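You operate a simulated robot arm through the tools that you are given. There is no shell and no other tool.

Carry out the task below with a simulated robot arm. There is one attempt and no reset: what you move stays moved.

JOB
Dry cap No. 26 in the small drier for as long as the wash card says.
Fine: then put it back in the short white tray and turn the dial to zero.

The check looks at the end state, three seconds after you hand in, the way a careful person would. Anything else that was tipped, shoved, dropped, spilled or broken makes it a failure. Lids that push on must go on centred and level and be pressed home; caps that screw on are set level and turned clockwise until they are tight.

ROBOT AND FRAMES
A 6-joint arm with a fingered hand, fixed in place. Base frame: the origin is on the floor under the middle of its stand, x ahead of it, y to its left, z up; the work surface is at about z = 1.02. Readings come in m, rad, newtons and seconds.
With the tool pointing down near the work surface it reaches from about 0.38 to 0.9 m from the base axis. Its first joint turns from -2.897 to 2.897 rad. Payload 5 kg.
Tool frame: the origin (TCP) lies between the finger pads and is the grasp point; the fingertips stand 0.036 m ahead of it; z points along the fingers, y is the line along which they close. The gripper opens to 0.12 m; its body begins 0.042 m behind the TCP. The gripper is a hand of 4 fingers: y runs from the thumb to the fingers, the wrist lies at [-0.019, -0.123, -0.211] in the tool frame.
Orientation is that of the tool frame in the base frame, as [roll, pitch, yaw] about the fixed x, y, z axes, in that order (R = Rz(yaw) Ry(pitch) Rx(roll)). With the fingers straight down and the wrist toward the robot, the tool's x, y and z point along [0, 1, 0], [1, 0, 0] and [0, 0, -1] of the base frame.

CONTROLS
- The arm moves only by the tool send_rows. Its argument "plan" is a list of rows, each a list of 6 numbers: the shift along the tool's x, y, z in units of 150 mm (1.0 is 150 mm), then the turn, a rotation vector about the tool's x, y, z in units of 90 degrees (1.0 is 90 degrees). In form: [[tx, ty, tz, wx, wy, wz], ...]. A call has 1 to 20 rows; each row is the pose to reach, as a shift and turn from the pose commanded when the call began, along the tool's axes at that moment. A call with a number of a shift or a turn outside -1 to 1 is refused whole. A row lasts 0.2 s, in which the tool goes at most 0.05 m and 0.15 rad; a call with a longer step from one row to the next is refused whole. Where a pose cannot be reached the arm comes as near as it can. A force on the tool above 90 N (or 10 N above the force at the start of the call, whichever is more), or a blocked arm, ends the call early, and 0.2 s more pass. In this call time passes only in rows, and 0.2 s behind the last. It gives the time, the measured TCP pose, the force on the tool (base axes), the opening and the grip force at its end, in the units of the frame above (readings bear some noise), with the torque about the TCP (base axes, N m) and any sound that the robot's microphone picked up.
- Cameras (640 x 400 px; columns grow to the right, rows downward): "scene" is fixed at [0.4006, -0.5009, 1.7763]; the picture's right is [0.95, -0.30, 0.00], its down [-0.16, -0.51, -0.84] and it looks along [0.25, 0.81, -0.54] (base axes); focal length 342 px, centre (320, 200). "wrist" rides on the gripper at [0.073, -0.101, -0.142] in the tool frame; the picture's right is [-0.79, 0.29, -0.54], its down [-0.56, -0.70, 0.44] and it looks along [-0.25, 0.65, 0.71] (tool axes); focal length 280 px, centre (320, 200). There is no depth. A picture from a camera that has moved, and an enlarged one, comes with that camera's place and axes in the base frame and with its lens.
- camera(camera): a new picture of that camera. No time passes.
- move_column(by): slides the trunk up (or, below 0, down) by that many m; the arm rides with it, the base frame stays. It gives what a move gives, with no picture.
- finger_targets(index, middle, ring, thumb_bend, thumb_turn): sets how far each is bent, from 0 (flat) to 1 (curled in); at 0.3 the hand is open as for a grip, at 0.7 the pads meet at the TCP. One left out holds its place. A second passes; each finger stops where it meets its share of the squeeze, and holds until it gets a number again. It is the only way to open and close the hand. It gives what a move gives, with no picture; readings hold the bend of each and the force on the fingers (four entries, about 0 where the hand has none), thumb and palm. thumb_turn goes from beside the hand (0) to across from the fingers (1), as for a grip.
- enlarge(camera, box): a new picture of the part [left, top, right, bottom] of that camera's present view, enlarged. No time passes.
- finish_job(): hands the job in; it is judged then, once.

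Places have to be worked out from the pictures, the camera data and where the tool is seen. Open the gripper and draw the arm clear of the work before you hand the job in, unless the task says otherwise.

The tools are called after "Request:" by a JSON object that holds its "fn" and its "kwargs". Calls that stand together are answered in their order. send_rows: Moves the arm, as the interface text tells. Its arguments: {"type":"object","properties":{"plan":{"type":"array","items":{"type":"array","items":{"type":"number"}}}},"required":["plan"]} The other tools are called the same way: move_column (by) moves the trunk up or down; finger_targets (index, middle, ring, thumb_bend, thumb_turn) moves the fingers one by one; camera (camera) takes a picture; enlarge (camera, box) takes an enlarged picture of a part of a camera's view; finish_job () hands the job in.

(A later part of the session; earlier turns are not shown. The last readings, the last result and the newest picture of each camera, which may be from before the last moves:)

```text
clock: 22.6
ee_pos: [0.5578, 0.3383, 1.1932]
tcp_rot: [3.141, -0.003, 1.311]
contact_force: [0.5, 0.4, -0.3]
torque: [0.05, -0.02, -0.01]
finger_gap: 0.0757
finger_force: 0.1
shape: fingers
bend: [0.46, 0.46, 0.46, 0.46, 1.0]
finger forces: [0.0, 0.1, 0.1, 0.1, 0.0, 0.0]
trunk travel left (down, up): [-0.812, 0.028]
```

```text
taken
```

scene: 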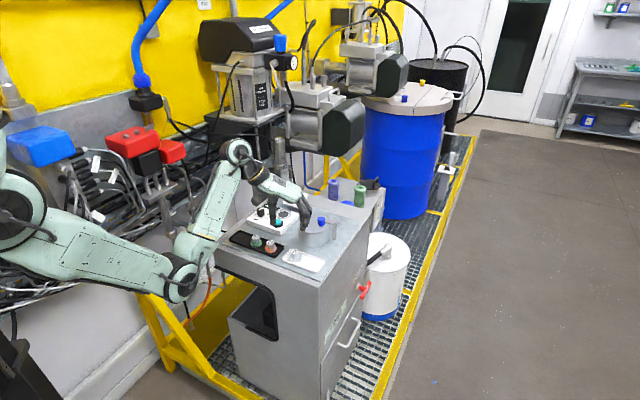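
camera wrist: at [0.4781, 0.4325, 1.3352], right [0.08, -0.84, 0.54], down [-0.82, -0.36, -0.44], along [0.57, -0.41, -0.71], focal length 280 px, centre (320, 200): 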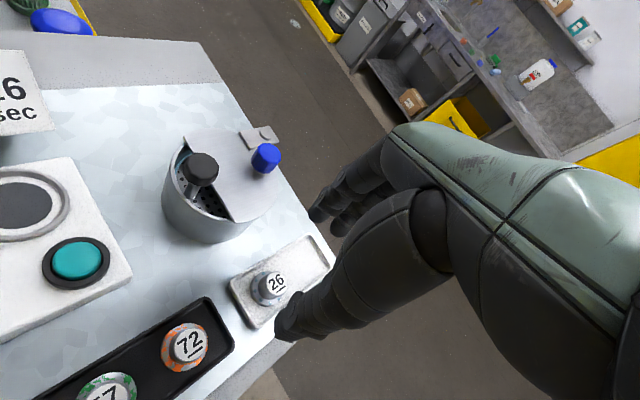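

Cap 26 is visible in the white tray. I'll zoom in to measure its centre and height.

Request:
{"fn": "enlarge", "kwargs": {"camera": "wrist", "box": [220, 230, 340, 330]}}

Request:
{"fn": "enlarge", "kwargs": {"camera": "wrist", "box": [150, 110, 310, 250]}}

Request:
{"fn": "enlarge", "kwargs": {"camera": "scene", "box": [270, 180, 334, 276]}}

```text
4.00 times, centred on (280, 280) of wrist
camera zoom: at [0.4781, 0.4325, 1.3352], right [0.08, -0.84, 0.54], down [-0.82, -0.36, -0.44], along [0.57, -0.41, -0.71], focal length 1122 px, centre (480, -120)
```

zoom: 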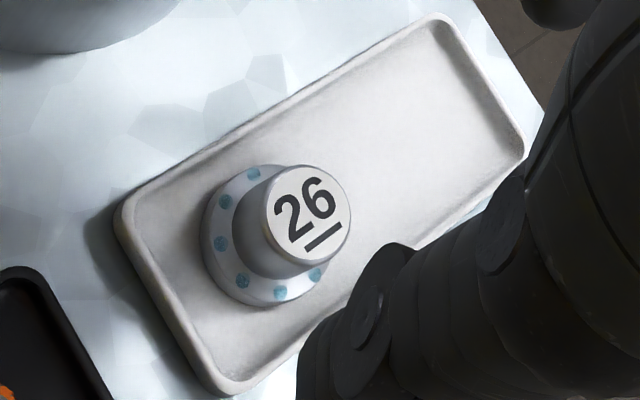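

```text
2.86 times, centred on (230, 180) of wrist
camera zoom: at [0.4781, 0.4325, 1.3352], right [0.08, -0.84, 0.54], down [-0.82, -0.36, -0.44], along [0.57, -0.41, -0.71], focal length 801 px, centre (577, 257)
```

zoom: 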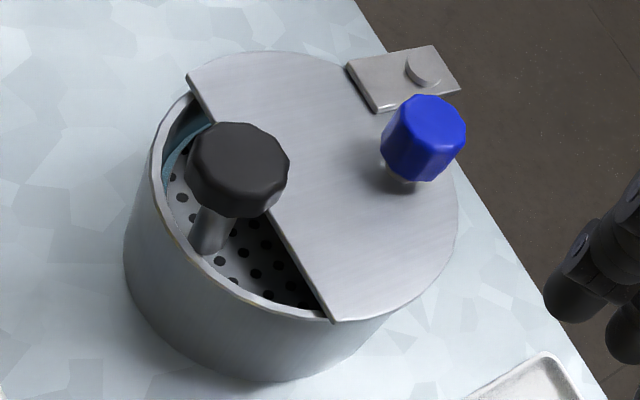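

```text
4.17 times, centred on (302, 228) of scene
camera zoom: at [0.4006, -0.5009, 1.7763], right [0.95, -0.3, 0.0], down [-0.16, -0.51, -0.84], along [0.25, 0.81, -0.54], focal length 1425 px, centre (395, 83)
```

zoom: 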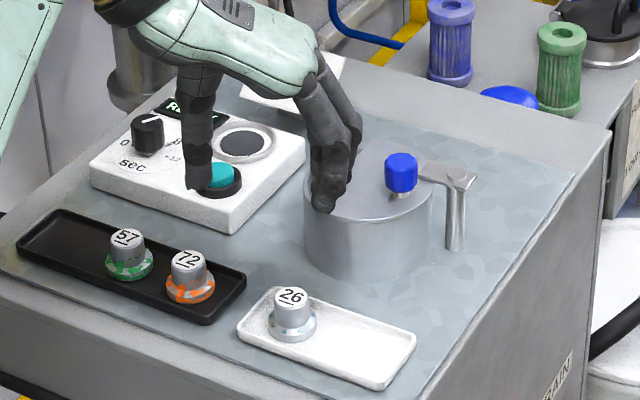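

Both cameras agree: cap 26's axis is at about (0.572, 0.3155), its top at z≈1.055, and there are teal water drops on its flange. I'll centre over it and go down to z≈1.12 for an alignment check.

Request:
{"fn": "send_rows", "kwargs": {"plan": [[-0.053, 0.065, 0, 0, 0, 0], [-0.106, 0.131, 0.1, 0, 0, 0], [-0.106, 0.131, 0.2, 0, 0, 0], [-0.106, 0.131, 0.3, 0, 0, 0], [-0.106, 0.131, 0.4, 0, 0, 0], [-0.106, 0.131, 0.488, 0, 0, 0]]}}

Request:
{"fn": "enlarge", "kwargs": {"camera": "wrist", "box": [240, 170, 380, 300]}}

Request:
{"fn": "enlarge", "kwargs": {"camera": "scene", "box": [265, 195, 337, 275]}}

```text
clock: 24.0
ee_pos: [0.5725, 0.3199, 1.119]
tcp_rot: [3.141, -0.001, 1.308]
contact_force: [-0.1, -0.3, 2.3]
torque: [-0.02, -0.01, 0.0]
finger_gap: 0.0757
finger_force: 0.1
shape: fingers
bend: [0.46, 0.46, 0.46, 0.46, 1.0]
finger forces: [0.0, 0.0, 0.0, 0.0, 0.1, 0.1]
trunk travel left (down, up): [-0.812, 0.028]
```

```text
3.08 times, centred on (310, 235) of wrist
camera zoom: at [0.493, 0.4154, 1.2614], right [0.07, -0.84, 0.54], down [-0.82, -0.36, -0.44], along [0.57, -0.41, -0.71], focal length 863 px, centre (351, 92)
```

zoom: 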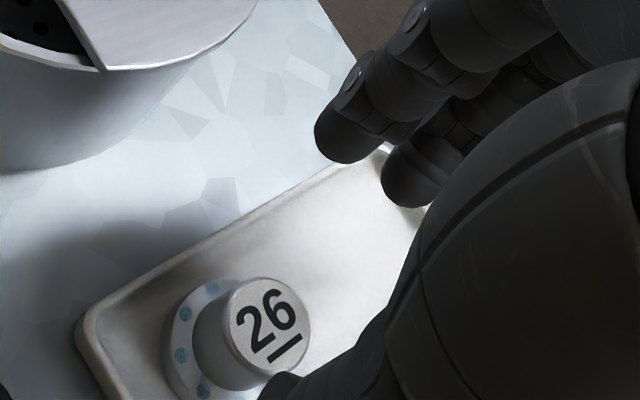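

```text
5.00 times, centred on (301, 235) of scene
camera zoom: at [0.4006, -0.5009, 1.7763], right [0.95, -0.3, 0.0], down [-0.16, -0.51, -0.84], along [0.25, 0.81, -0.54], focal length 1710 px, centre (415, 25)
```

zoom: 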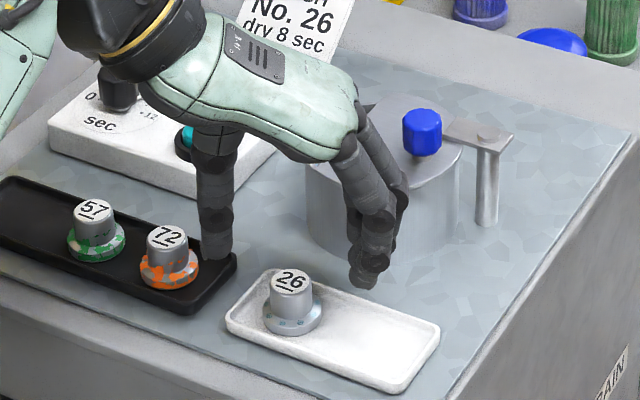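

The cap is offset (−2.7, −0.2) mm from the TCP, which is centred between thumb and finger pair. I'll go down to z≈1.077 so the tips sit just above the flange, then check.

Request:
{"fn": "send_rows", "kwargs": {"plan": [[0, 0, 0.07, 0, 0, 0], [0, 0, 0.14, 0, 0, 0], [0, 0, 0.21, 0, 0, 0], [0, 0, 0.275, 0, 0, 0]]}}

Request:
{"fn": "enlarge", "kwargs": {"camera": "wrist", "box": [240, 170, 380, 300]}}

Request:
{"fn": "enlarge", "kwargs": {"camera": "scene", "box": [270, 215, 326, 265]}}

```text
clock: 25.0
ee_pos: [0.5725, 0.3225, 1.0791]
tcp_rot: [3.14, -0.001, 1.311]
contact_force: [0.1, -0.1, -0.3]
torque: [0.02, -0.01, 0.02]
finger_gap: 0.0757
finger_force: 0.1
shape: fingers
bend: [0.46, 0.46, 0.46, 0.46, 1.0]
finger forces: [0.0, 0.0, 0.0, 0.0, 0.2, 0.0]
trunk travel left (down, up): [-0.812, 0.028]
```

```text
3.08 times, centred on (310, 235) of wrist
camera zoom: at [0.493, 0.4167, 1.2214], right [0.08, -0.84, 0.54], down [-0.82, -0.36, -0.44], along [0.57, -0.41, -0.71], focal length 863 px, centre (351, 92)
```

zoom: 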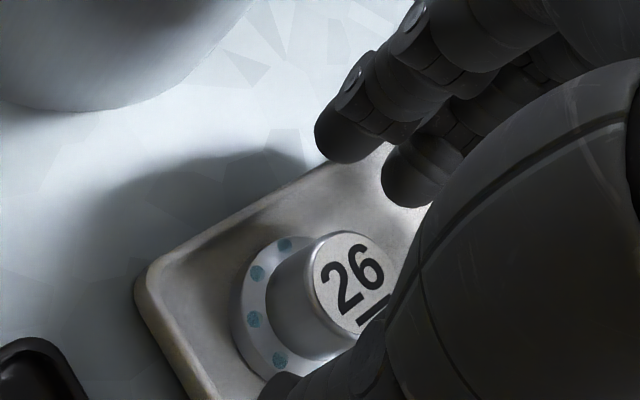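

```text
8.00 times, centred on (298, 240) of scene
camera zoom: at [0.4006, -0.5009, 1.7763], right [0.95, -0.3, 0.0], down [-0.16, -0.51, -0.84], along [0.25, 0.81, -0.54], focal length 2736 px, centre (496, -120)
```

zoom: 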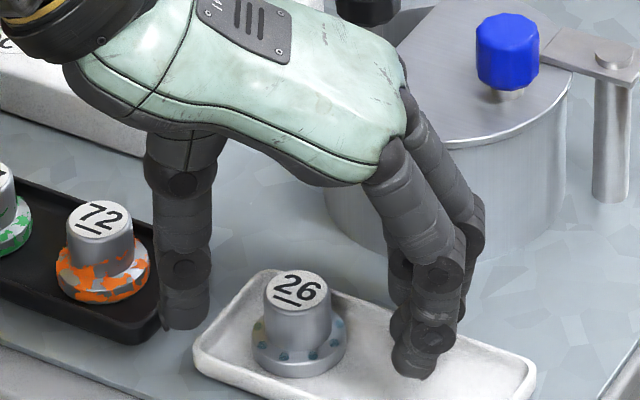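

Everything is clear: the thumb is between the trays, the tips are about 4 mm above the flange, and the cap is centred. I'll close thumb, index and middle on the neck.

Request:
{"fn": "finger_targets", "kwargs": {"index": 0.7, "middle": 0.7, "thumb_bend": 0.7}}

Request:
{"fn": "enlarge", "kwargs": {"camera": "wrist", "box": [240, 170, 380, 300]}}

Request:
{"fn": "enlarge", "kwargs": {"camera": "scene", "box": [270, 215, 326, 265]}}

```text
clock: 26.0
ee_pos: [0.5735, 0.3218, 1.079]
tcp_rot: [3.141, -0.001, 1.31]
contact_force: [-0.5, -0.1, 0.0]
torque: [0.05, 0.02, -0.03]
finger_gap: 0.0221
finger_force: 8.3
shape: fingers
bend: [0.66, 0.66, 0.46, 0.64, 1.0]
finger forces: [3.0, 5.1, 0.0, 0.1, 8.3, 0.0]
trunk travel left (down, up): [-0.812, 0.028]
```

```text
3.08 times, centred on (310, 235) of wrist
camera zoom: at [0.4931, 0.4167, 1.2217], right [0.08, -0.84, 0.54], down [-0.82, -0.36, -0.44], along [0.57, -0.41, -0.71], focal length 863 px, centre (351, 92)
```

zoom: 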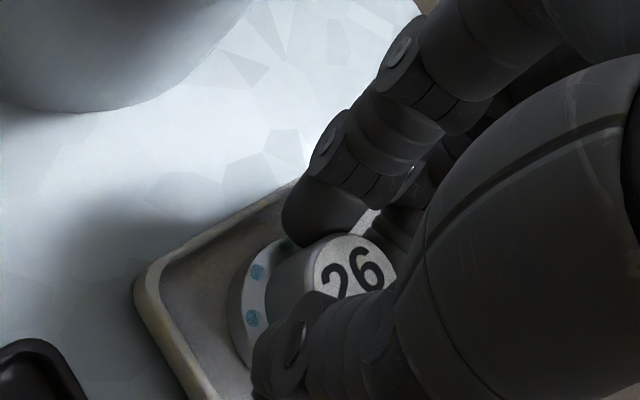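

```text
8.00 times, centred on (298, 240) of scene
camera zoom: at [0.4006, -0.5009, 1.7763], right [0.95, -0.3, 0.0], down [-0.16, -0.51, -0.84], along [0.25, 0.81, -0.54], focal length 2736 px, centre (496, -120)
```

zoom: 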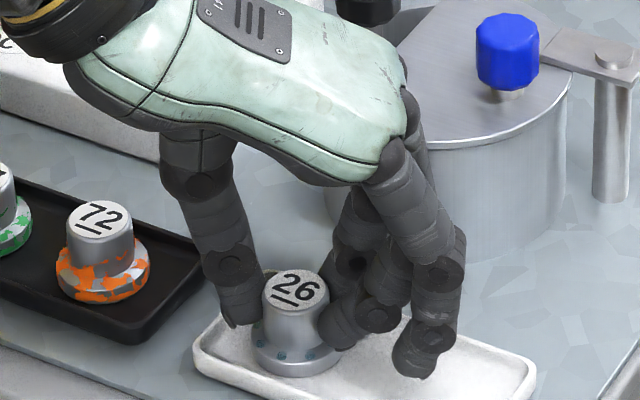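

The cap is held (index 3 N, middle 5 N, thumb 8.3 N). I'll lift slowly, straight up, and check that it comes along level.

Request:
{"fn": "send_rows", "kwargs": {"plan": [[0, 0, -0.04, 0, 0, 0], [0, 0, -0.1, 0, 0, 0], [0, 0, -0.18, 0, 0, 0], [0, 0, -0.26, 0, 0, 0], [0, 0, -0.34, 0, 0, 0], [0, 0, -0.42, 0, 0, 0], [0, 0, -0.5, 0, 0, 0]]}}

Request:
{"fn": "enlarge", "kwargs": {"camera": "wrist", "box": [240, 170, 380, 300]}}

Request:
{"fn": "enlarge", "kwargs": {"camera": "scene", "box": [270, 185, 326, 235]}}

```text
clock: 27.6
ee_pos: [0.572, 0.3216, 1.1542]
tcp_rot: [-3.141, 0.0, 1.311]
contact_force: [0.2, 0.0, -0.9]
torque: [0.01, 0.01, 0.0]
finger_gap: 0.0218
finger_force: 8.4
shape: fingers
bend: [0.66, 0.66, 0.46, 0.64, 1.0]
finger forces: [3.2, 5.2, 0.0, 0.0, 8.2, 0.0]
trunk travel left (down, up): [-0.812, 0.028]
```

```text
3.08 times, centred on (310, 235) of wrist
camera zoom: at [0.4924, 0.4167, 1.2962], right [0.08, -0.84, 0.54], down [-0.82, -0.36, -0.44], along [0.57, -0.41, -0.71], focal length 863 px, centre (351, 92)
```

zoom: 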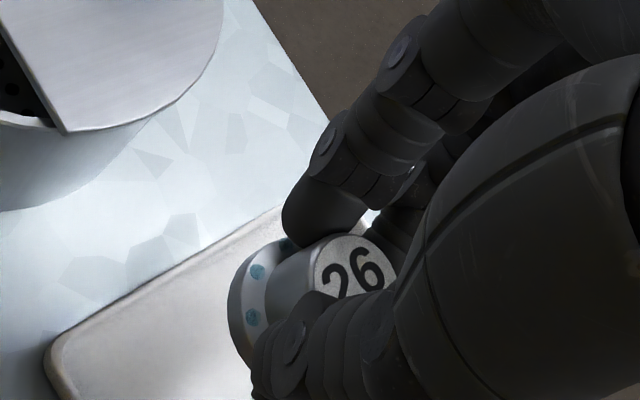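

```text
8.00 times, centred on (298, 210) of scene
camera zoom: at [0.4006, -0.5009, 1.7763], right [0.95, -0.3, 0.0], down [-0.16, -0.51, -0.84], along [0.25, 0.81, -0.54], focal length 2736 px, centre (496, 120)
```

zoom: 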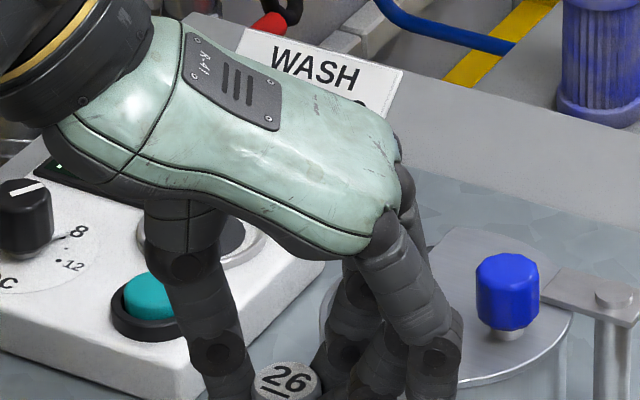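

The cap is held and level. I'll raise to z≈1.20, clear of the pot's knobs, and carry it toward the seat in two moderate moves.

Request:
{"fn": "send_rows", "kwargs": {"plan": [[0, 0, -0.1, 0, 0, 0], [0, 0, -0.2, 0, 0, 0], [0, 0, -0.3, 0, 0, 0], [0.15, -0.03, -0.3, 0, 0, 0], [0.3, -0.06, -0.3, 0, 0, 0], [0.45, -0.09, -0.3, 0, 0, 0], [0.6, -0.12, -0.3, 0, 0, 0], [0.72, -0.15, -0.3, 0, 0, 0]]}}

Request:
{"fn": "send_rows", "kwargs": {"plan": [[0.15, -0.03, 0, 0, 0, 0], [0.3, -0.06, 0, 0, 0, 0], [0.45, -0.09, 0, 0, 0, 0], [0.6, -0.12, 0, 0, 0, 0], [0.71, -0.15, 0, 0, 0, 0]]}}

Request:
{"fn": "camera", "kwargs": {"camera": "wrist"}}

Request:
{"fn": "enlarge", "kwargs": {"camera": "scene", "box": [240, 150, 330, 230]}}

```text
clock: 29.4
ee_pos: [0.5787, 0.4323, 1.1966]
tcp_rot: [3.141, -0.001, 1.31]
contact_force: [0.7, 0.2, -0.8]
torque: [0.0, -0.02, -0.01]
finger_gap: 0.0221
finger_force: 8.2
shape: fingers
bend: [0.66, 0.66, 0.46, 0.64, 1.0]
finger forces: [3.2, 5.2, 0.0, 0.1, 8.1, 0.1]
trunk travel left (down, up): [-0.812, 0.028]
```

```text
clock: 30.6
ee_pos: [0.5855, 0.5403, 1.1966]
tcp_rot: [-3.14, 0.002, 1.309]
contact_force: [-0.1, 0.0, -1.9]
torque: [0.03, 0.01, 0.0]
finger_gap: 0.0219
finger_force: 8.5
shape: fingers
bend: [0.66, 0.66, 0.46, 0.64, 1.0]
finger forces: [3.3, 5.3, 0.0, 0.1, 8.2, 0.0]
trunk travel left (down, up): [-0.812, 0.028]
```

```text
taken
camera wrist: at [0.5053, 0.6358, 1.3388], right [0.08, -0.84, 0.54], down [-0.82, -0.36, -0.44], along [0.57, -0.41, -0.71], focal length 280 px, centre (320, 200)
```

wrist: 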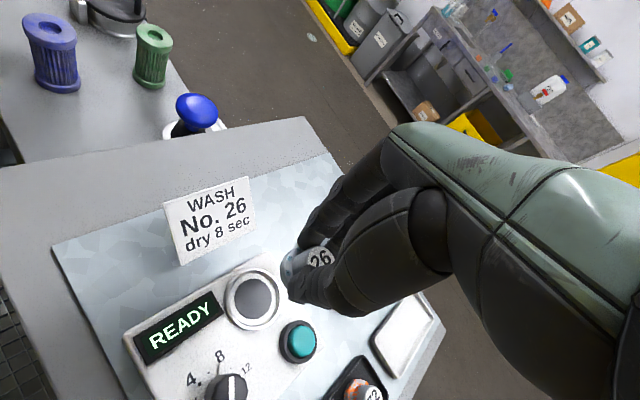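

```text
5.00 times, centred on (285, 190) of scene
camera zoom: at [0.4006, -0.5009, 1.7763], right [0.95, -0.3, 0.0], down [-0.16, -0.51, -0.84], along [0.25, 0.81, -0.54], focal length 1710 px, centre (495, 250)
```

zoom: 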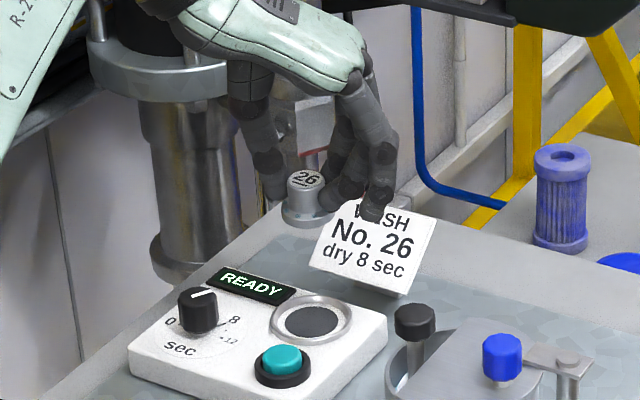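

Now above the seat. I'll zoom in on the ring to refine where its centre is relative to the TCP axis.

Request:
{"fn": "enlarge", "kwargs": {"camera": "wrist", "box": [200, 230, 360, 350]}}

Request:
{"fn": "enlarge", "kwargs": {"camera": "scene", "box": [275, 200, 315, 225]}}

```text
3.33 times, centred on (280, 290) of wrist
camera zoom: at [0.5053, 0.6358, 1.3388], right [0.08, -0.84, 0.54], down [-0.82, -0.36, -0.44], along [0.57, -0.41, -0.71], focal length 935 px, centre (453, -100)
```

zoom: 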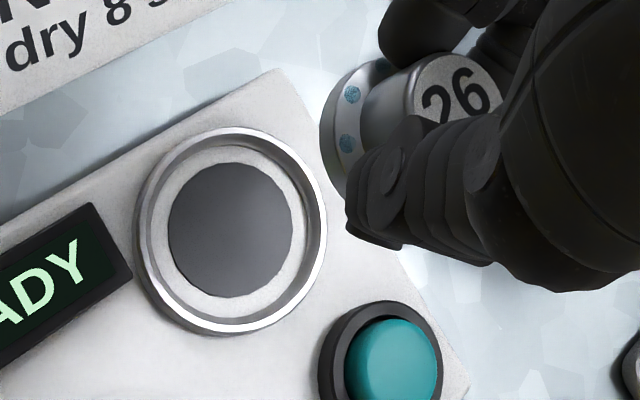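

```text
16.00 times, centred on (295, 212) of scene
camera zoom: at [0.4006, -0.5009, 1.7763], right [0.95, -0.3, 0.0], down [-0.16, -0.51, -0.84], along [0.25, 0.81, -0.54], focal length 5471 px, centre (720, 0)
```

zoom: 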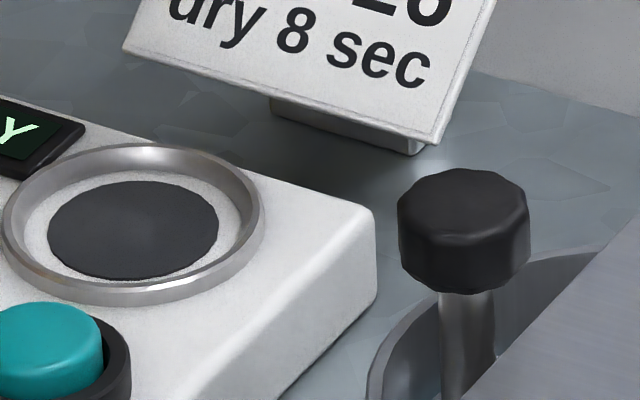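

The seat's disc centre is at tool (−2.7, −3.6) mm and the cap axis at about (−3, +0.5) mm, so I'll shift −4.3 mm along tool y. Then I'll go down to about 12 mm above contact and recheck.

Request:
{"fn": "send_rows", "kwargs": {"plan": [[0, -0.015, 0.1, 0, 0, 0], [0, -0.029, 0.2, 0, 0, 0], [0, -0.029, 0.3, 0, 0, 0], [0, -0.029, 0.4, 0, 0, 0], [0, -0.029, 0.47, 0, 0, 0], [0, -0.029, 0.52, 0, 0, 0]]}}

Request:
{"fn": "enlarge", "kwargs": {"camera": "wrist", "box": [240, 180, 380, 310]}}

Request:
{"fn": "enlarge", "kwargs": {"camera": "scene", "box": [265, 180, 325, 230]}}

```text
clock: 32.0
ee_pos: [0.5814, 0.5411, 1.1202]
tcp_rot: [-3.141, 0.001, 1.308]
contact_force: [0.1, 0.0, -1.9]
torque: [0.0, -0.01, -0.01]
finger_gap: 0.022
finger_force: 8.0
shape: fingers
bend: [0.66, 0.66, 0.46, 0.64, 1.0]
finger forces: [3.4, 5.2, 0.0, 0.0, 8.0, 0.0]
trunk travel left (down, up): [-0.812, 0.028]
```

```text
3.08 times, centred on (310, 245) of wrist
camera zoom: at [0.5021, 0.6369, 1.262], right [0.07, -0.84, 0.54], down [-0.82, -0.36, -0.44], along [0.57, -0.41, -0.71], focal length 863 px, centre (351, 62)
```

zoom: 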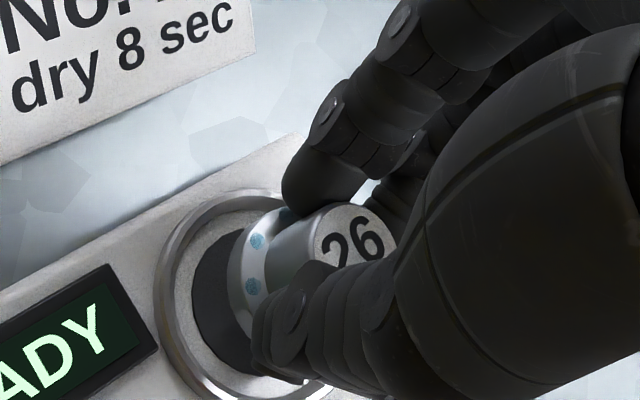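

```text
8.00 times, centred on (295, 205) of scene
camera zoom: at [0.4006, -0.5009, 1.7763], right [0.95, -0.3, 0.0], down [-0.16, -0.51, -0.84], along [0.25, 0.81, -0.54], focal length 2736 px, centre (520, 160)
```

zoom: 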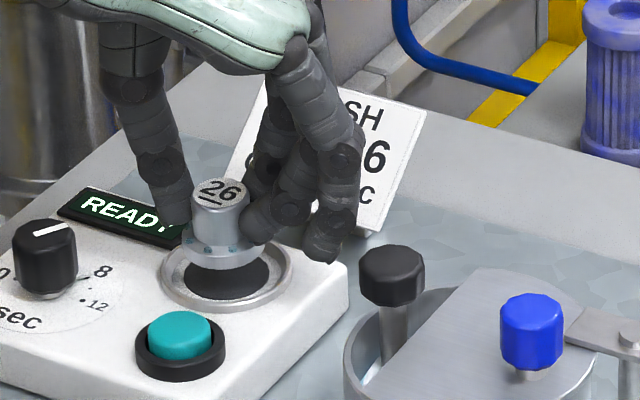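

The cap lines up with the seat's disc within about 1–2 mm in both views. I'll lower 10 mm and check the force.

Request:
{"fn": "send_rows", "kwargs": {"plan": [[0, 0, 0.02, 0, 0, 0], [0, 0, 0.04, 0, 0, 0], [0, 0, 0.06, 0, 0, 0], [0, 0, 0.073, 0, 0, 0]]}}

Request:
{"fn": "enlarge", "kwargs": {"camera": "scene", "box": [275, 190, 315, 220]}}

Request:
{"fn": "enlarge", "kwargs": {"camera": "wrist", "box": [240, 180, 380, 310]}}

```text
clock: 33.0
ee_pos: [0.5806, 0.5407, 1.1098]
tcp_rot: [3.14, 0.0, 1.311]
contact_force: [-0.7, -0.2, 0.3]
torque: [0.02, -0.03, -0.04]
finger_gap: 0.0221
finger_force: 8.2
shape: fingers
bend: [0.66, 0.66, 0.46, 0.64, 1.0]
finger forces: [3.4, 5.2, 0.0, 0.0, 8.1, 0.0]
trunk travel left (down, up): [-0.812, 0.028]
```

```text
13.33 times, centred on (295, 205) of scene
camera zoom: at [0.4006, -0.5009, 1.7763], right [0.95, -0.3, 0.0], down [-0.16, -0.51, -0.84], along [0.25, 0.81, -0.54], focal length 4559 px, centre (653, 133)
```

zoom: 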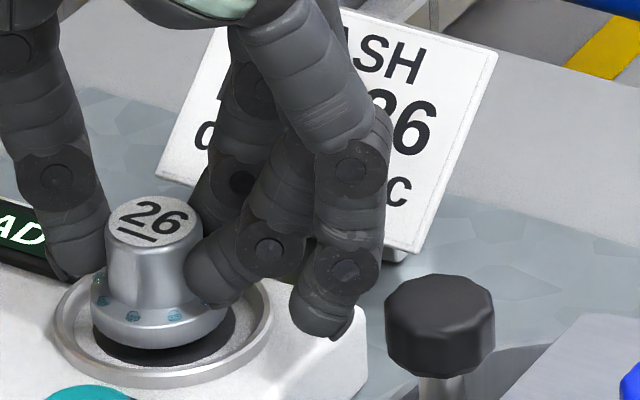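

```text
3.08 times, centred on (310, 245) of wrist
camera zoom: at [0.5012, 0.6366, 1.2514], right [0.08, -0.84, 0.54], down [-0.82, -0.36, -0.44], along [0.57, -0.41, -0.71], focal length 863 px, centre (351, 62)
```

zoom: 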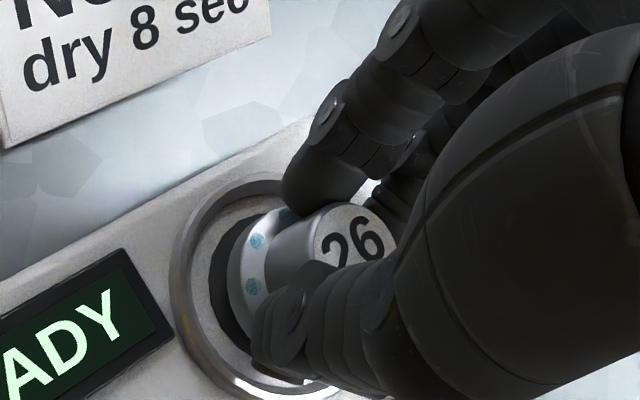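

The cap is now about 5 mm above the disc and centred in the ring. I'll lower 3.5 mm more and read the force.

Request:
{"fn": "send_rows", "kwargs": {"plan": [[0, 0, 0.01, 0, 0, 0], [0, 0, 0.023, 0, 0, 0]]}}

Request:
{"fn": "enlarge", "kwargs": {"camera": "scene", "box": [275, 195, 315, 225]}}

```text
clock: 33.6
ee_pos: [0.5813, 0.5402, 1.1055]
tcp_rot: [-3.141, 0.0, 1.312]
contact_force: [0.0, -0.6, -1.3]
torque: [0.01, -0.03, 0.02]
finger_gap: 0.022
finger_force: 8.6
shape: fingers
bend: [0.66, 0.66, 0.46, 0.64, 1.0]
finger forces: [3.4, 5.2, 0.0, 0.1, 8.0, 0.0]
trunk travel left (down, up): [-0.812, 0.028]
```

```text
13.33 times, centred on (295, 210) of scene
camera zoom: at [0.4006, -0.5009, 1.7763], right [0.95, -0.3, 0.0], down [-0.16, -0.51, -0.84], along [0.25, 0.81, -0.54], focal length 4559 px, centre (653, 67)
```

zoom: 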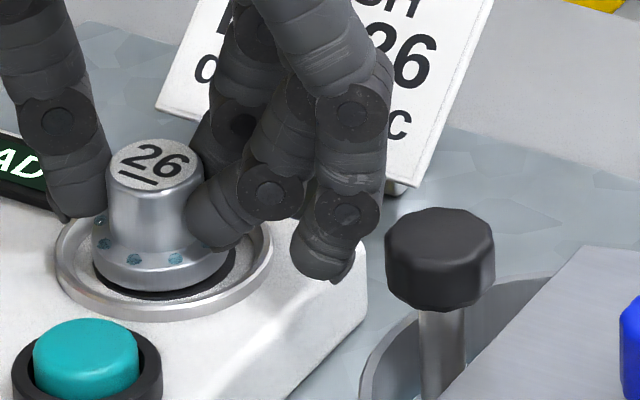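

Only a thin gap is left under the flange. I'll lower another 1.5 mm.

Request:
{"fn": "send_rows", "kwargs": {"plan": [[0, 0, 0.01, 0, 0, 0]]}}

Request:
{"fn": "enlarge", "kwargs": {"camera": "scene", "box": [278, 198, 302, 216]}}

```text
clock: 34.0
ee_pos: [0.5812, 0.5403, 1.1036]
tcp_rot: [3.14, 0.0, 1.31]
contact_force: [0.1, 0.0, -1.2]
torque: [0.01, 0.01, 0.01]
finger_gap: 0.022
finger_force: 8.5
shape: fingers
bend: [0.66, 0.66, 0.46, 0.64, 1.0]
finger forces: [3.3, 5.1, 0.0, 0.1, 8.0, 0.1]
trunk travel left (down, up): [-0.812, 0.028]
```

```text
16.00 times, centred on (290, 207) of scene
camera zoom: at [0.4006, -0.5009, 1.7763], right [0.95, -0.3, 0.0], down [-0.16, -0.51, -0.84], along [0.25, 0.81, -0.54], focal length 5471 px, centre (800, 88)
```

zoom: 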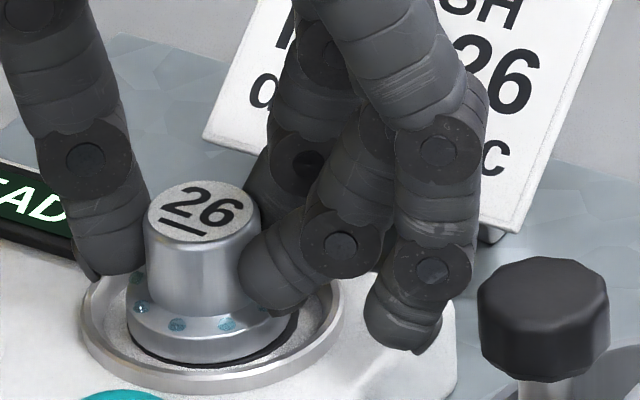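

There's no reaction force yet. I'll continue down in 1 mm steps until the seat takes the weight.

Request:
{"fn": "send_rows", "kwargs": {"plan": [[0, 0, 0.007, 0, 0, 0]]}}

Request:
{"fn": "send_rows", "kwargs": {"plan": [[0, 0, 0.005, 0, 0, 0]]}}

```text
clock: 34.4
ee_pos: [0.5808, 0.5405, 1.1037]
tcp_rot: [3.141, 0.0, 1.31]
contact_force: [0.1, 0.1, -1.9]
torque: [0.02, 0.02, -0.02]
finger_gap: 0.0219
finger_force: 8.5
shape: fingers
bend: [0.66, 0.66, 0.46, 0.64, 1.0]
finger forces: [3.3, 5.3, 0.0, 0.1, 8.0, 0.0]
trunk travel left (down, up): [-0.812, 0.028]
```

```text
clock: 34.8
ee_pos: [0.5806, 0.5416, 1.1022]
tcp_rot: [-3.14, 0.0, 1.31]
contact_force: [1.5, 1.0, 1.4]
torque: [0.0, 0.02, 0.0]
finger_gap: 0.0218
finger_force: 9.4
shape: fingers
bend: [0.66, 0.66, 0.46, 0.64, 1.0]
finger forces: [3.8, 5.7, 0.0, 0.0, 8.2, 0.0]
trunk travel left (down, up): [-0.812, 0.028]
```

The force flipped to +1.4 N with slight finger load changes, so the cap is resting on the seat. I'll release it.

Request:
{"fn": "finger_targets", "kwargs": {"index": 0.47, "middle": 0.47, "thumb_bend": 0.47}}

Request:
{"fn": "enlarge", "kwargs": {"camera": "scene", "box": [270, 195, 310, 225]}}

Request:
{"fn": "enlarge", "kwargs": {"camera": "wrist", "box": [240, 180, 380, 310]}}

```text
clock: 35.8
ee_pos: [0.5796, 0.5405, 1.1018]
tcp_rot: [-3.141, 0.0, 1.309]
contact_force: [-0.1, -0.1, 0.0]
torque: [0.0, -0.02, -0.01]
finger_gap: 0.0724
finger_force: 0.0
shape: fingers
bend: [0.47, 0.47, 0.46, 0.47, 1.0]
finger forces: [0.2, 0.1, 0.0, 0.1, 0.0, 0.0]
trunk travel left (down, up): [-0.812, 0.028]
```

```text
13.33 times, centred on (290, 210) of scene
camera zoom: at [0.4006, -0.5009, 1.7763], right [0.95, -0.3, 0.0], down [-0.16, -0.51, -0.84], along [0.25, 0.81, -0.54], focal length 4559 px, centre (720, 67)
```

zoom: 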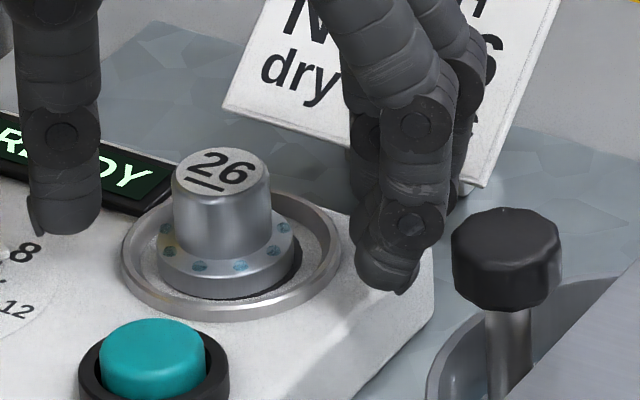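

```text
3.08 times, centred on (310, 245) of wrist
camera zoom: at [0.5007, 0.6369, 1.2446], right [0.07, -0.84, 0.54], down [-0.82, -0.36, -0.44], along [0.57, -0.41, -0.71], focal length 863 px, centre (351, 62)
```

zoom: 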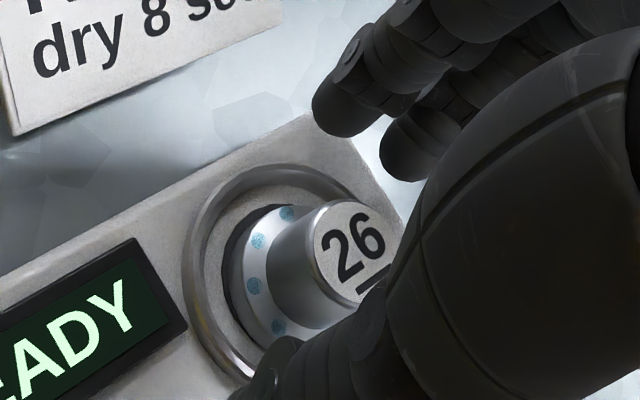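

The cap sits level inside the ring. I'll lift straight up clear of it, then move toward the button.

Request:
{"fn": "send_rows", "kwargs": {"plan": [[0, 0, -0.08, 0, 0, 0], [0, 0, -0.2, 0, 0, 0], [0, 0, -0.35, 0, 0, 0], [0, 0, -0.5, 0, 0, 0]]}}

Request:
{"fn": "finger_targets", "kwargs": {"index": 0.7, "middle": 0.7, "ring": 0.7, "thumb_bend": 0.7}}

Request:
{"fn": "camera", "kwargs": {"camera": "wrist"}}

Request:
{"fn": "enlarge", "kwargs": {"camera": "scene", "box": [250, 140, 330, 230]}}

```text
clock: 36.8
ee_pos: [0.5802, 0.5418, 1.1762]
tcp_rot: [3.141, 0.0, 1.311]
contact_force: [-0.4, 0.4, -0.2]
torque: [-0.04, 0.0, -0.01]
finger_gap: 0.0725
finger_force: 0.1
shape: fingers
bend: [0.47, 0.47, 0.46, 0.47, 1.0]
finger forces: [0.1, 0.0, 0.1, 0.0, 0.0, 0.0]
trunk travel left (down, up): [-0.812, 0.028]
```

```text
clock: 37.8
ee_pos: [0.5807, 0.5404, 1.1764]
tcp_rot: [-3.142, 0.0, 1.312]
contact_force: [-0.1, -0.5, 0.6]
torque: [-0.02, -0.02, 0.0]
finger_gap: 0.0063
finger_force: 0.0
shape: fingers
bend: [0.7, 0.7, 0.7, 0.7, 1.0]
finger forces: [0.0, 0.1, 0.0, 0.1, 0.1, 0.0]
trunk travel left (down, up): [-0.812, 0.028]
```

```text
taken
camera wrist: at [0.5013, 0.637, 1.3189], right [0.07, -0.84, 0.54], down [-0.82, -0.36, -0.44], along [0.57, -0.41, -0.71], focal length 280 px, centre (320, 200)
```

wrist: 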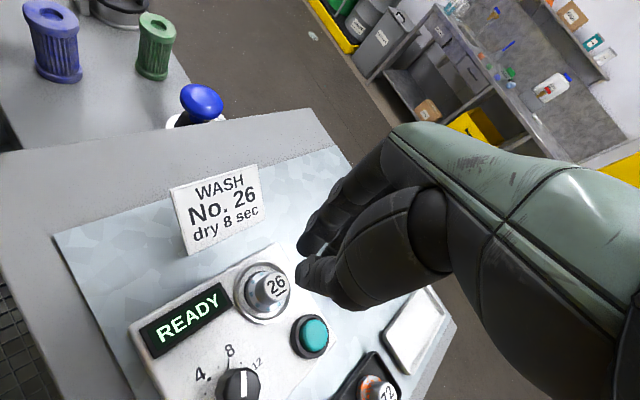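

```text
4.44 times, centred on (290, 185) of scene
camera zoom: at [0.4006, -0.5009, 1.7763], right [0.95, -0.3, 0.0], down [-0.16, -0.51, -0.84], along [0.25, 0.81, -0.54], focal length 1520 px, centre (453, 267)
```

zoom: 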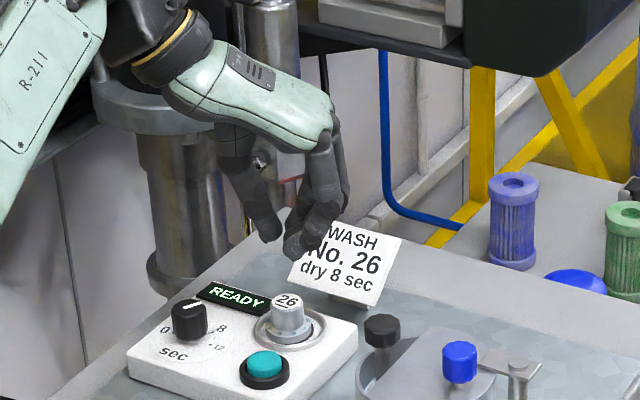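

The fingers are closed into a compact tip. I'll zoom in on the fingertips and the button to line up the press.

Request:
{"fn": "enlarge", "kwargs": {"camera": "wrist", "box": [250, 190, 390, 370]}}

Request:
{"fn": "enlarge", "kwargs": {"camera": "scene", "box": [280, 165, 328, 225]}}

```text
2.22 times, centred on (320, 280) of wrist
camera zoom: at [0.5013, 0.637, 1.3189], right [0.07, -0.84, 0.54], down [-0.82, -0.36, -0.44], along [0.57, -0.41, -0.71], focal length 623 px, centre (320, 22)
```

zoom: 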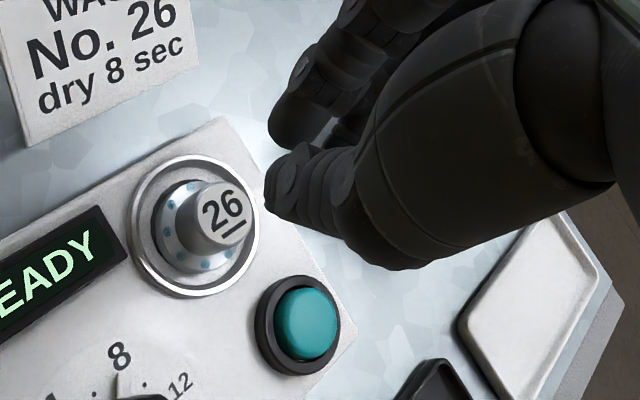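

```text
6.67 times, centred on (304, 195) of scene
camera zoom: at [0.4006, -0.5009, 1.7763], right [0.95, -0.3, 0.0], down [-0.16, -0.51, -0.84], along [0.25, 0.81, -0.54], focal length 2280 px, centre (427, 233)
```

zoom: 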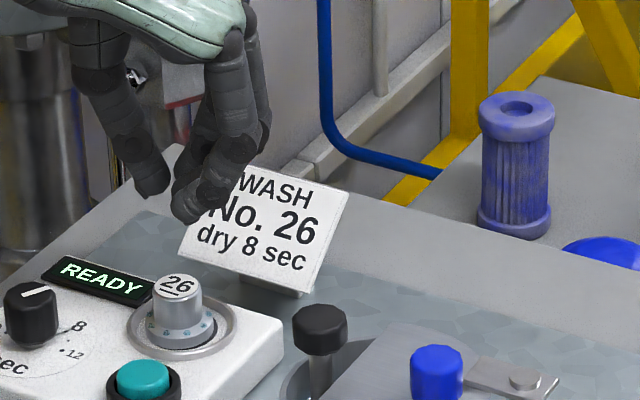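

The button centre is at about (0.547, 0.482) with its top at z≈1.062. I'll move over it and go down to about 12 mm above contact.

Request:
{"fn": "send_rows", "kwargs": {"plan": [[-0.2, -0.05, 0, 0, 0, 0], [-0.417, -0.113, 0, 0, 0, 0], [-0.417, -0.113, 0.1, 0, 0, 0], [-0.417, -0.113, 0.2, 0, 0, 0], [-0.417, -0.113, 0.3, 0, 0, 0], [-0.417, -0.113, 0.39, 0, 0, 0]]}}

Request:
{"fn": "camera", "kwargs": {"camera": "wrist"}}

Request:
{"fn": "enlarge", "kwargs": {"camera": "scene", "box": [255, 180, 315, 235]}}

```text
clock: 39.2
ee_pos: [0.5479, 0.4855, 1.1183]
tcp_rot: [3.141, 0.002, 1.31]
contact_force: [0.9, 0.4, 0.5]
torque: [0.0, 0.01, -0.01]
finger_gap: 0.0058
finger_force: 0.1
shape: fingers
bend: [0.7, 0.7, 0.7, 0.7, 1.0]
finger forces: [0.0, 0.0, 0.0, 0.0, 0.1, 0.1]
trunk travel left (down, up): [-0.812, 0.028]
```

```text
taken
camera wrist: at [0.4682, 0.5811, 1.2609], right [0.08, -0.84, 0.54], down [-0.82, -0.36, -0.44], along [0.57, -0.41, -0.71], focal length 280 px, centre (320, 200)
```

wrist: 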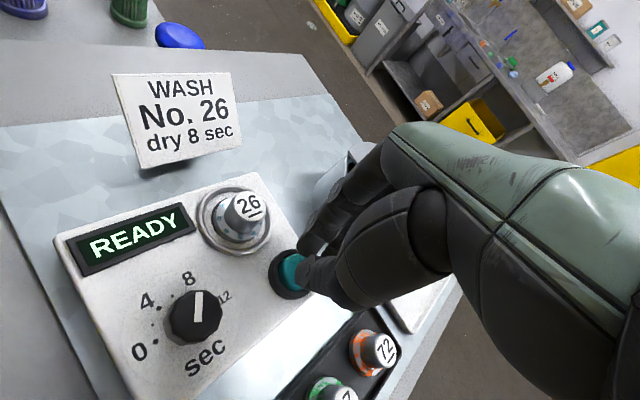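

```text
7.27 times, centred on (285, 208) of scene
camera zoom: at [0.4006, -0.5009, 1.7763], right [0.95, -0.3, 0.0], down [-0.16, -0.51, -0.84], along [0.25, 0.81, -0.54], focal length 2487 px, centre (574, 146)
```

zoom: 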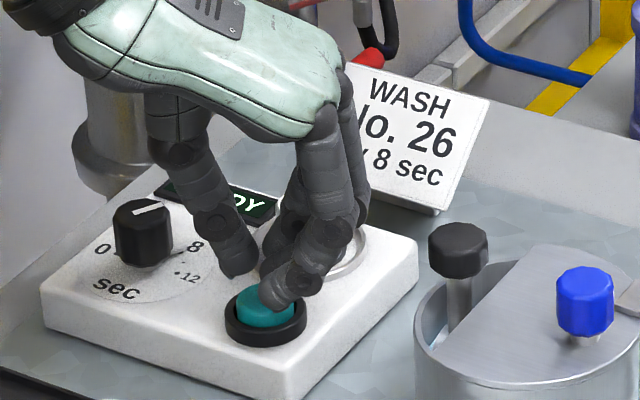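

Fingertips are just above the button, and the dial's pointer still shows 8. I'll zoom in to judge the remaining gap.

Request:
{"fn": "enlarge", "kwargs": {"camera": "wrist", "box": [250, 200, 370, 310]}}

Request:
{"fn": "enlarge", "kwargs": {"camera": "scene", "box": [268, 200, 300, 226]}}

Request:
{"fn": "enlarge", "kwargs": {"camera": "wrist", "box": [120, 250, 260, 380]}}

```text
3.64 times, centred on (310, 255) of wrist
camera zoom: at [0.4682, 0.5811, 1.2609], right [0.08, -0.84, 0.54], down [-0.82, -0.36, -0.44], along [0.57, -0.41, -0.71], focal length 1020 px, centre (356, 0)
```

zoom: 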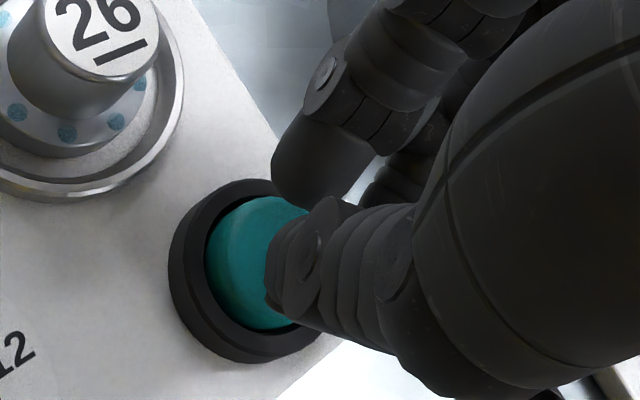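

```text
15.38 times, centred on (284, 213) of scene
camera zoom: at [0.4006, -0.5009, 1.7763], right [0.95, -0.3, 0.0], down [-0.16, -0.51, -0.84], along [0.25, 0.81, -0.54], focal length 5261 px, centre (874, 0)
```

zoom: 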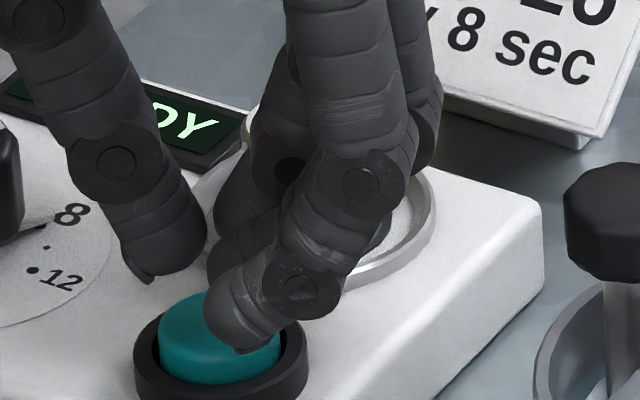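

```text
3.08 times, centred on (190, 315) of wrist
camera zoom: at [0.4682, 0.5811, 1.2609], right [0.08, -0.84, 0.54], down [-0.82, -0.36, -0.44], along [0.57, -0.41, -0.71], focal length 863 px, centre (720, -154)
```

zoom: 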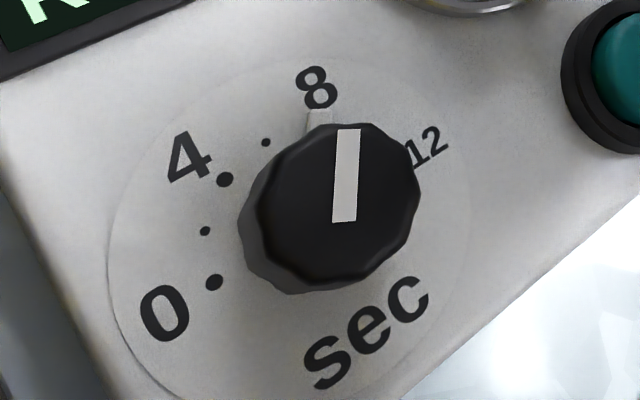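

The button centre coincides with the TCP axis and the dial tab sits on 8. I'll lower 10 mm, then continue in small steps.

Request:
{"fn": "send_rows", "kwargs": {"plan": [[0, 0, 0.03, 0, 0, 0], [0, 0, 0.067, 0, 0, 0]]}}

Request:
{"fn": "enlarge", "kwargs": {"camera": "scene", "box": [268, 200, 300, 226]}}

```text
clock: 39.8
ee_pos: [0.5483, 0.4839, 1.1086]
tcp_rot: [-3.141, 0.0, 1.309]
contact_force: [0.2, 0.7, 0.7]
torque: [-0.01, 0.0, 0.0]
finger_gap: 0.0063
finger_force: 0.0
shape: fingers
bend: [0.7, 0.7, 0.7, 0.7, 1.0]
finger forces: [0.1, 0.0, 0.1, 0.0, 0.0, 0.1]
trunk travel left (down, up): [-0.812, 0.028]
```

```text
15.38 times, centred on (284, 213) of scene
camera zoom: at [0.4006, -0.5009, 1.7763], right [0.95, -0.3, 0.0], down [-0.16, -0.51, -0.84], along [0.25, 0.81, -0.54], focal length 5261 px, centre (874, 0)
```

zoom: 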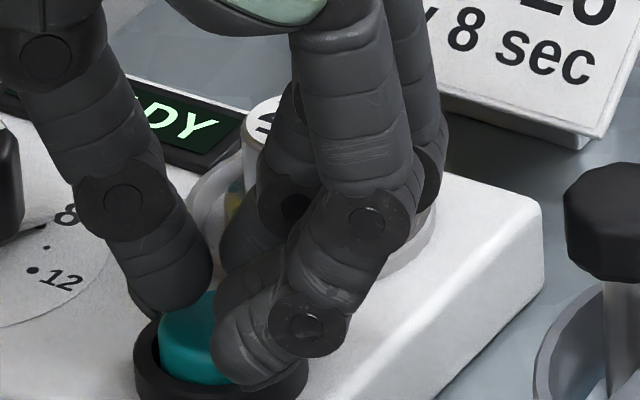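

There's no contact yet. I'll lower 3 mm and check the force and the display.

Request:
{"fn": "send_rows", "kwargs": {"plan": [[0, 0, 0.02, 0, 0, 0]]}}

Request:
{"fn": "send_rows", "kwargs": {"plan": [[0, 0, 0.013, 0, 0, 0]]}}

Request:
{"fn": "enlarge", "kwargs": {"camera": "scene", "box": [255, 195, 300, 228]}}

Request:
{"fn": "camera", "kwargs": {"camera": "wrist"}}

```text
clock: 40.2
ee_pos: [0.549, 0.4846, 1.1059]
tcp_rot: [-3.14, 0.001, 1.309]
contact_force: [-0.3, -1.5, 0.7]
torque: [0.01, 0.0, -0.03]
finger_gap: 0.0061
finger_force: 0.7
shape: fingers
bend: [0.7, 0.7, 0.7, 0.7, 1.0]
finger forces: [0.4, 0.0, 0.1, 0.0, 0.1, 0.1]
trunk travel left (down, up): [-0.812, 0.028]
```

```text
clock: 40.6
ee_pos: [0.5485, 0.4851, 1.1037]
tcp_rot: [3.139, 0.0, 1.309]
contact_force: [0.4, -0.9, 0.8]
torque: [0.02, -0.03, -0.01]
finger_gap: 0.0062
finger_force: 0.9
shape: fingers
bend: [0.7, 0.7, 0.7, 0.7, 1.0]
finger forces: [0.6, 0.1, 0.1, 0.1, 0.5, 0.0]
trunk travel left (down, up): [-0.812, 0.028]
```

```text
12.12 times, centred on (278, 212) of scene
camera zoom: at [0.4006, -0.5009, 1.7763], right [0.95, -0.3, 0.0], down [-0.16, -0.51, -0.84], along [0.25, 0.81, -0.54], focal length 4145 px, centre (835, 61)
```

zoom: 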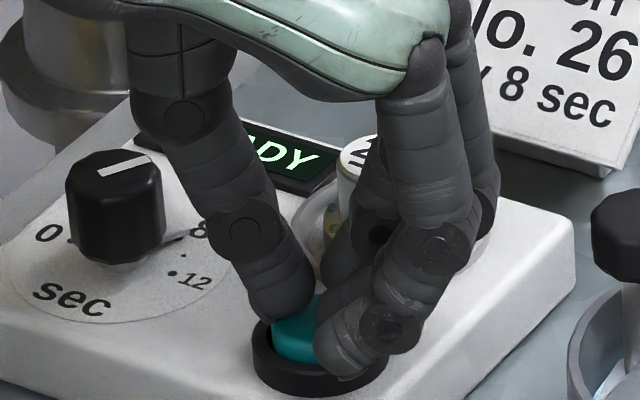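

```text
taken
camera wrist: at [0.4688, 0.5806, 1.2467], right [0.07, -0.84, 0.54], down [-0.82, -0.36, -0.44], along [0.57, -0.41, -0.71], focal length 280 px, centre (320, 200)
```

wrist: 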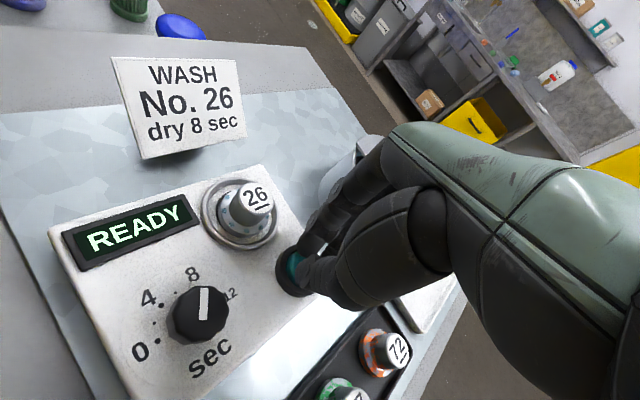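

Light contact: index 0.6 N, thumb 0.5 N. I'll press a further 2 mm at a time and watch the display.

Request:
{"fn": "send_rows", "kwargs": {"plan": [[0, 0, 0.013, 0, 0, 0]]}}

Request:
{"fn": "enlarge", "kwargs": {"camera": "wrist", "box": [40, 160, 330, 360]}}

```text
clock: 41.0
ee_pos: [0.5478, 0.484, 1.1027]
tcp_rot: [-3.142, 0.0, 1.311]
contact_force: [-0.6, 0.4, 2.9]
torque: [0.04, 0.0, 0.02]
finger_gap: 0.0058
finger_force: 1.2
shape: fingers
bend: [0.7, 0.7, 0.7, 0.7, 1.0]
finger forces: [0.9, 0.3, 0.0, 0.1, 0.8, 0.0]
trunk travel left (down, up): [-0.812, 0.028]
```

```text
2.00 times, centred on (185, 260) of wrist
camera zoom: at [0.4687, 0.5805, 1.2452], right [0.07, -0.84, 0.54], down [-0.82, -0.36, -0.44], along [0.57, -0.41, -0.71], focal length 561 px, centre (590, 80)
```

zoom: 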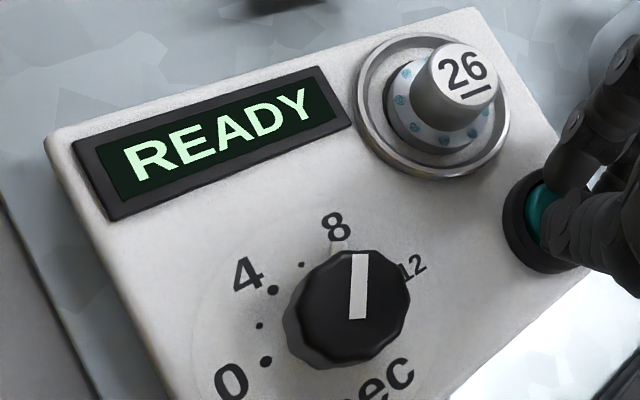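

The force is building (2.9 N) but the display still says READY. I'll press 1.5 mm further.

Request:
{"fn": "send_rows", "kwargs": {"plan": [[0, 0, 0.01, 0, 0, 0]]}}

Request:
{"fn": "enlarge", "kwargs": {"camera": "wrist", "box": [40, 160, 330, 360]}}

```text
clock: 41.4
ee_pos: [0.548, 0.4853, 1.1006]
tcp_rot: [-3.141, 0.0, 1.31]
contact_force: [0.2, 0.5, 3.1]
torque: [-0.01, 0.01, -0.01]
finger_gap: 0.0058
finger_force: 1.5
shape: fingers
bend: [0.7, 0.7, 0.7, 0.7, 1.0]
finger forces: [1.3, 0.2, 0.1, 0.1, 1.1, 0.0]
trunk travel left (down, up): [-0.812, 0.028]
heard: click
```

```text
2.00 times, centred on (185, 260) of wrist
camera zoom: at [0.4687, 0.5805, 1.2439], right [0.07, -0.84, 0.54], down [-0.82, -0.36, -0.44], along [0.57, -0.41, -0.71], focal length 561 px, centre (590, 80)
```

zoom: 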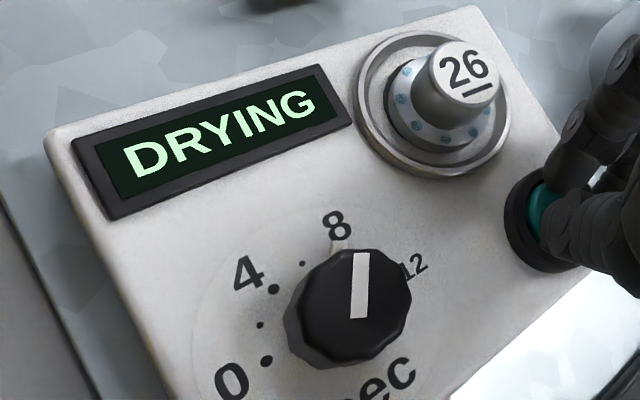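

A click was heard and the display now shows DRYING, from clock ≈41.3. I'll release the button by lifting straight up and check the display.

Request:
{"fn": "send_rows", "kwargs": {"plan": [[0, 0, -0.06, 0, 0, 0], [0, 0, -0.2, 0, 0, 0], [0, 0, -0.35, 0, 0, 0], [0, 0, -0.5, 0, 0, 0]]}}

Request:
{"fn": "enlarge", "kwargs": {"camera": "wrist", "box": [100, 180, 340, 380]}}

```text
clock: 42.4
ee_pos: [0.5495, 0.483, 1.1754]
tcp_rot: [-3.141, 0.002, 1.309]
contact_force: [-0.8, -0.3, 0.5]
torque: [-0.01, 0.02, -0.02]
finger_gap: 0.0057
finger_force: 0.0
shape: fingers
bend: [0.7, 0.7, 0.7, 0.7, 1.0]
finger forces: [0.0, 0.0, 0.1, 0.1, 0.0, 0.1]
trunk travel left (down, up): [-0.812, 0.028]
```

```text
2.00 times, centred on (220, 280) of wrist
camera zoom: at [0.4697, 0.5791, 1.3186], right [0.07, -0.84, 0.54], down [-0.82, -0.36, -0.44], along [0.57, -0.41, -0.71], focal length 561 px, centre (520, 40)
```

zoom: 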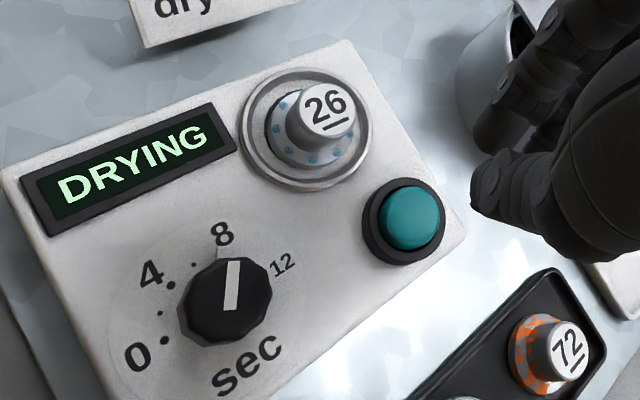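

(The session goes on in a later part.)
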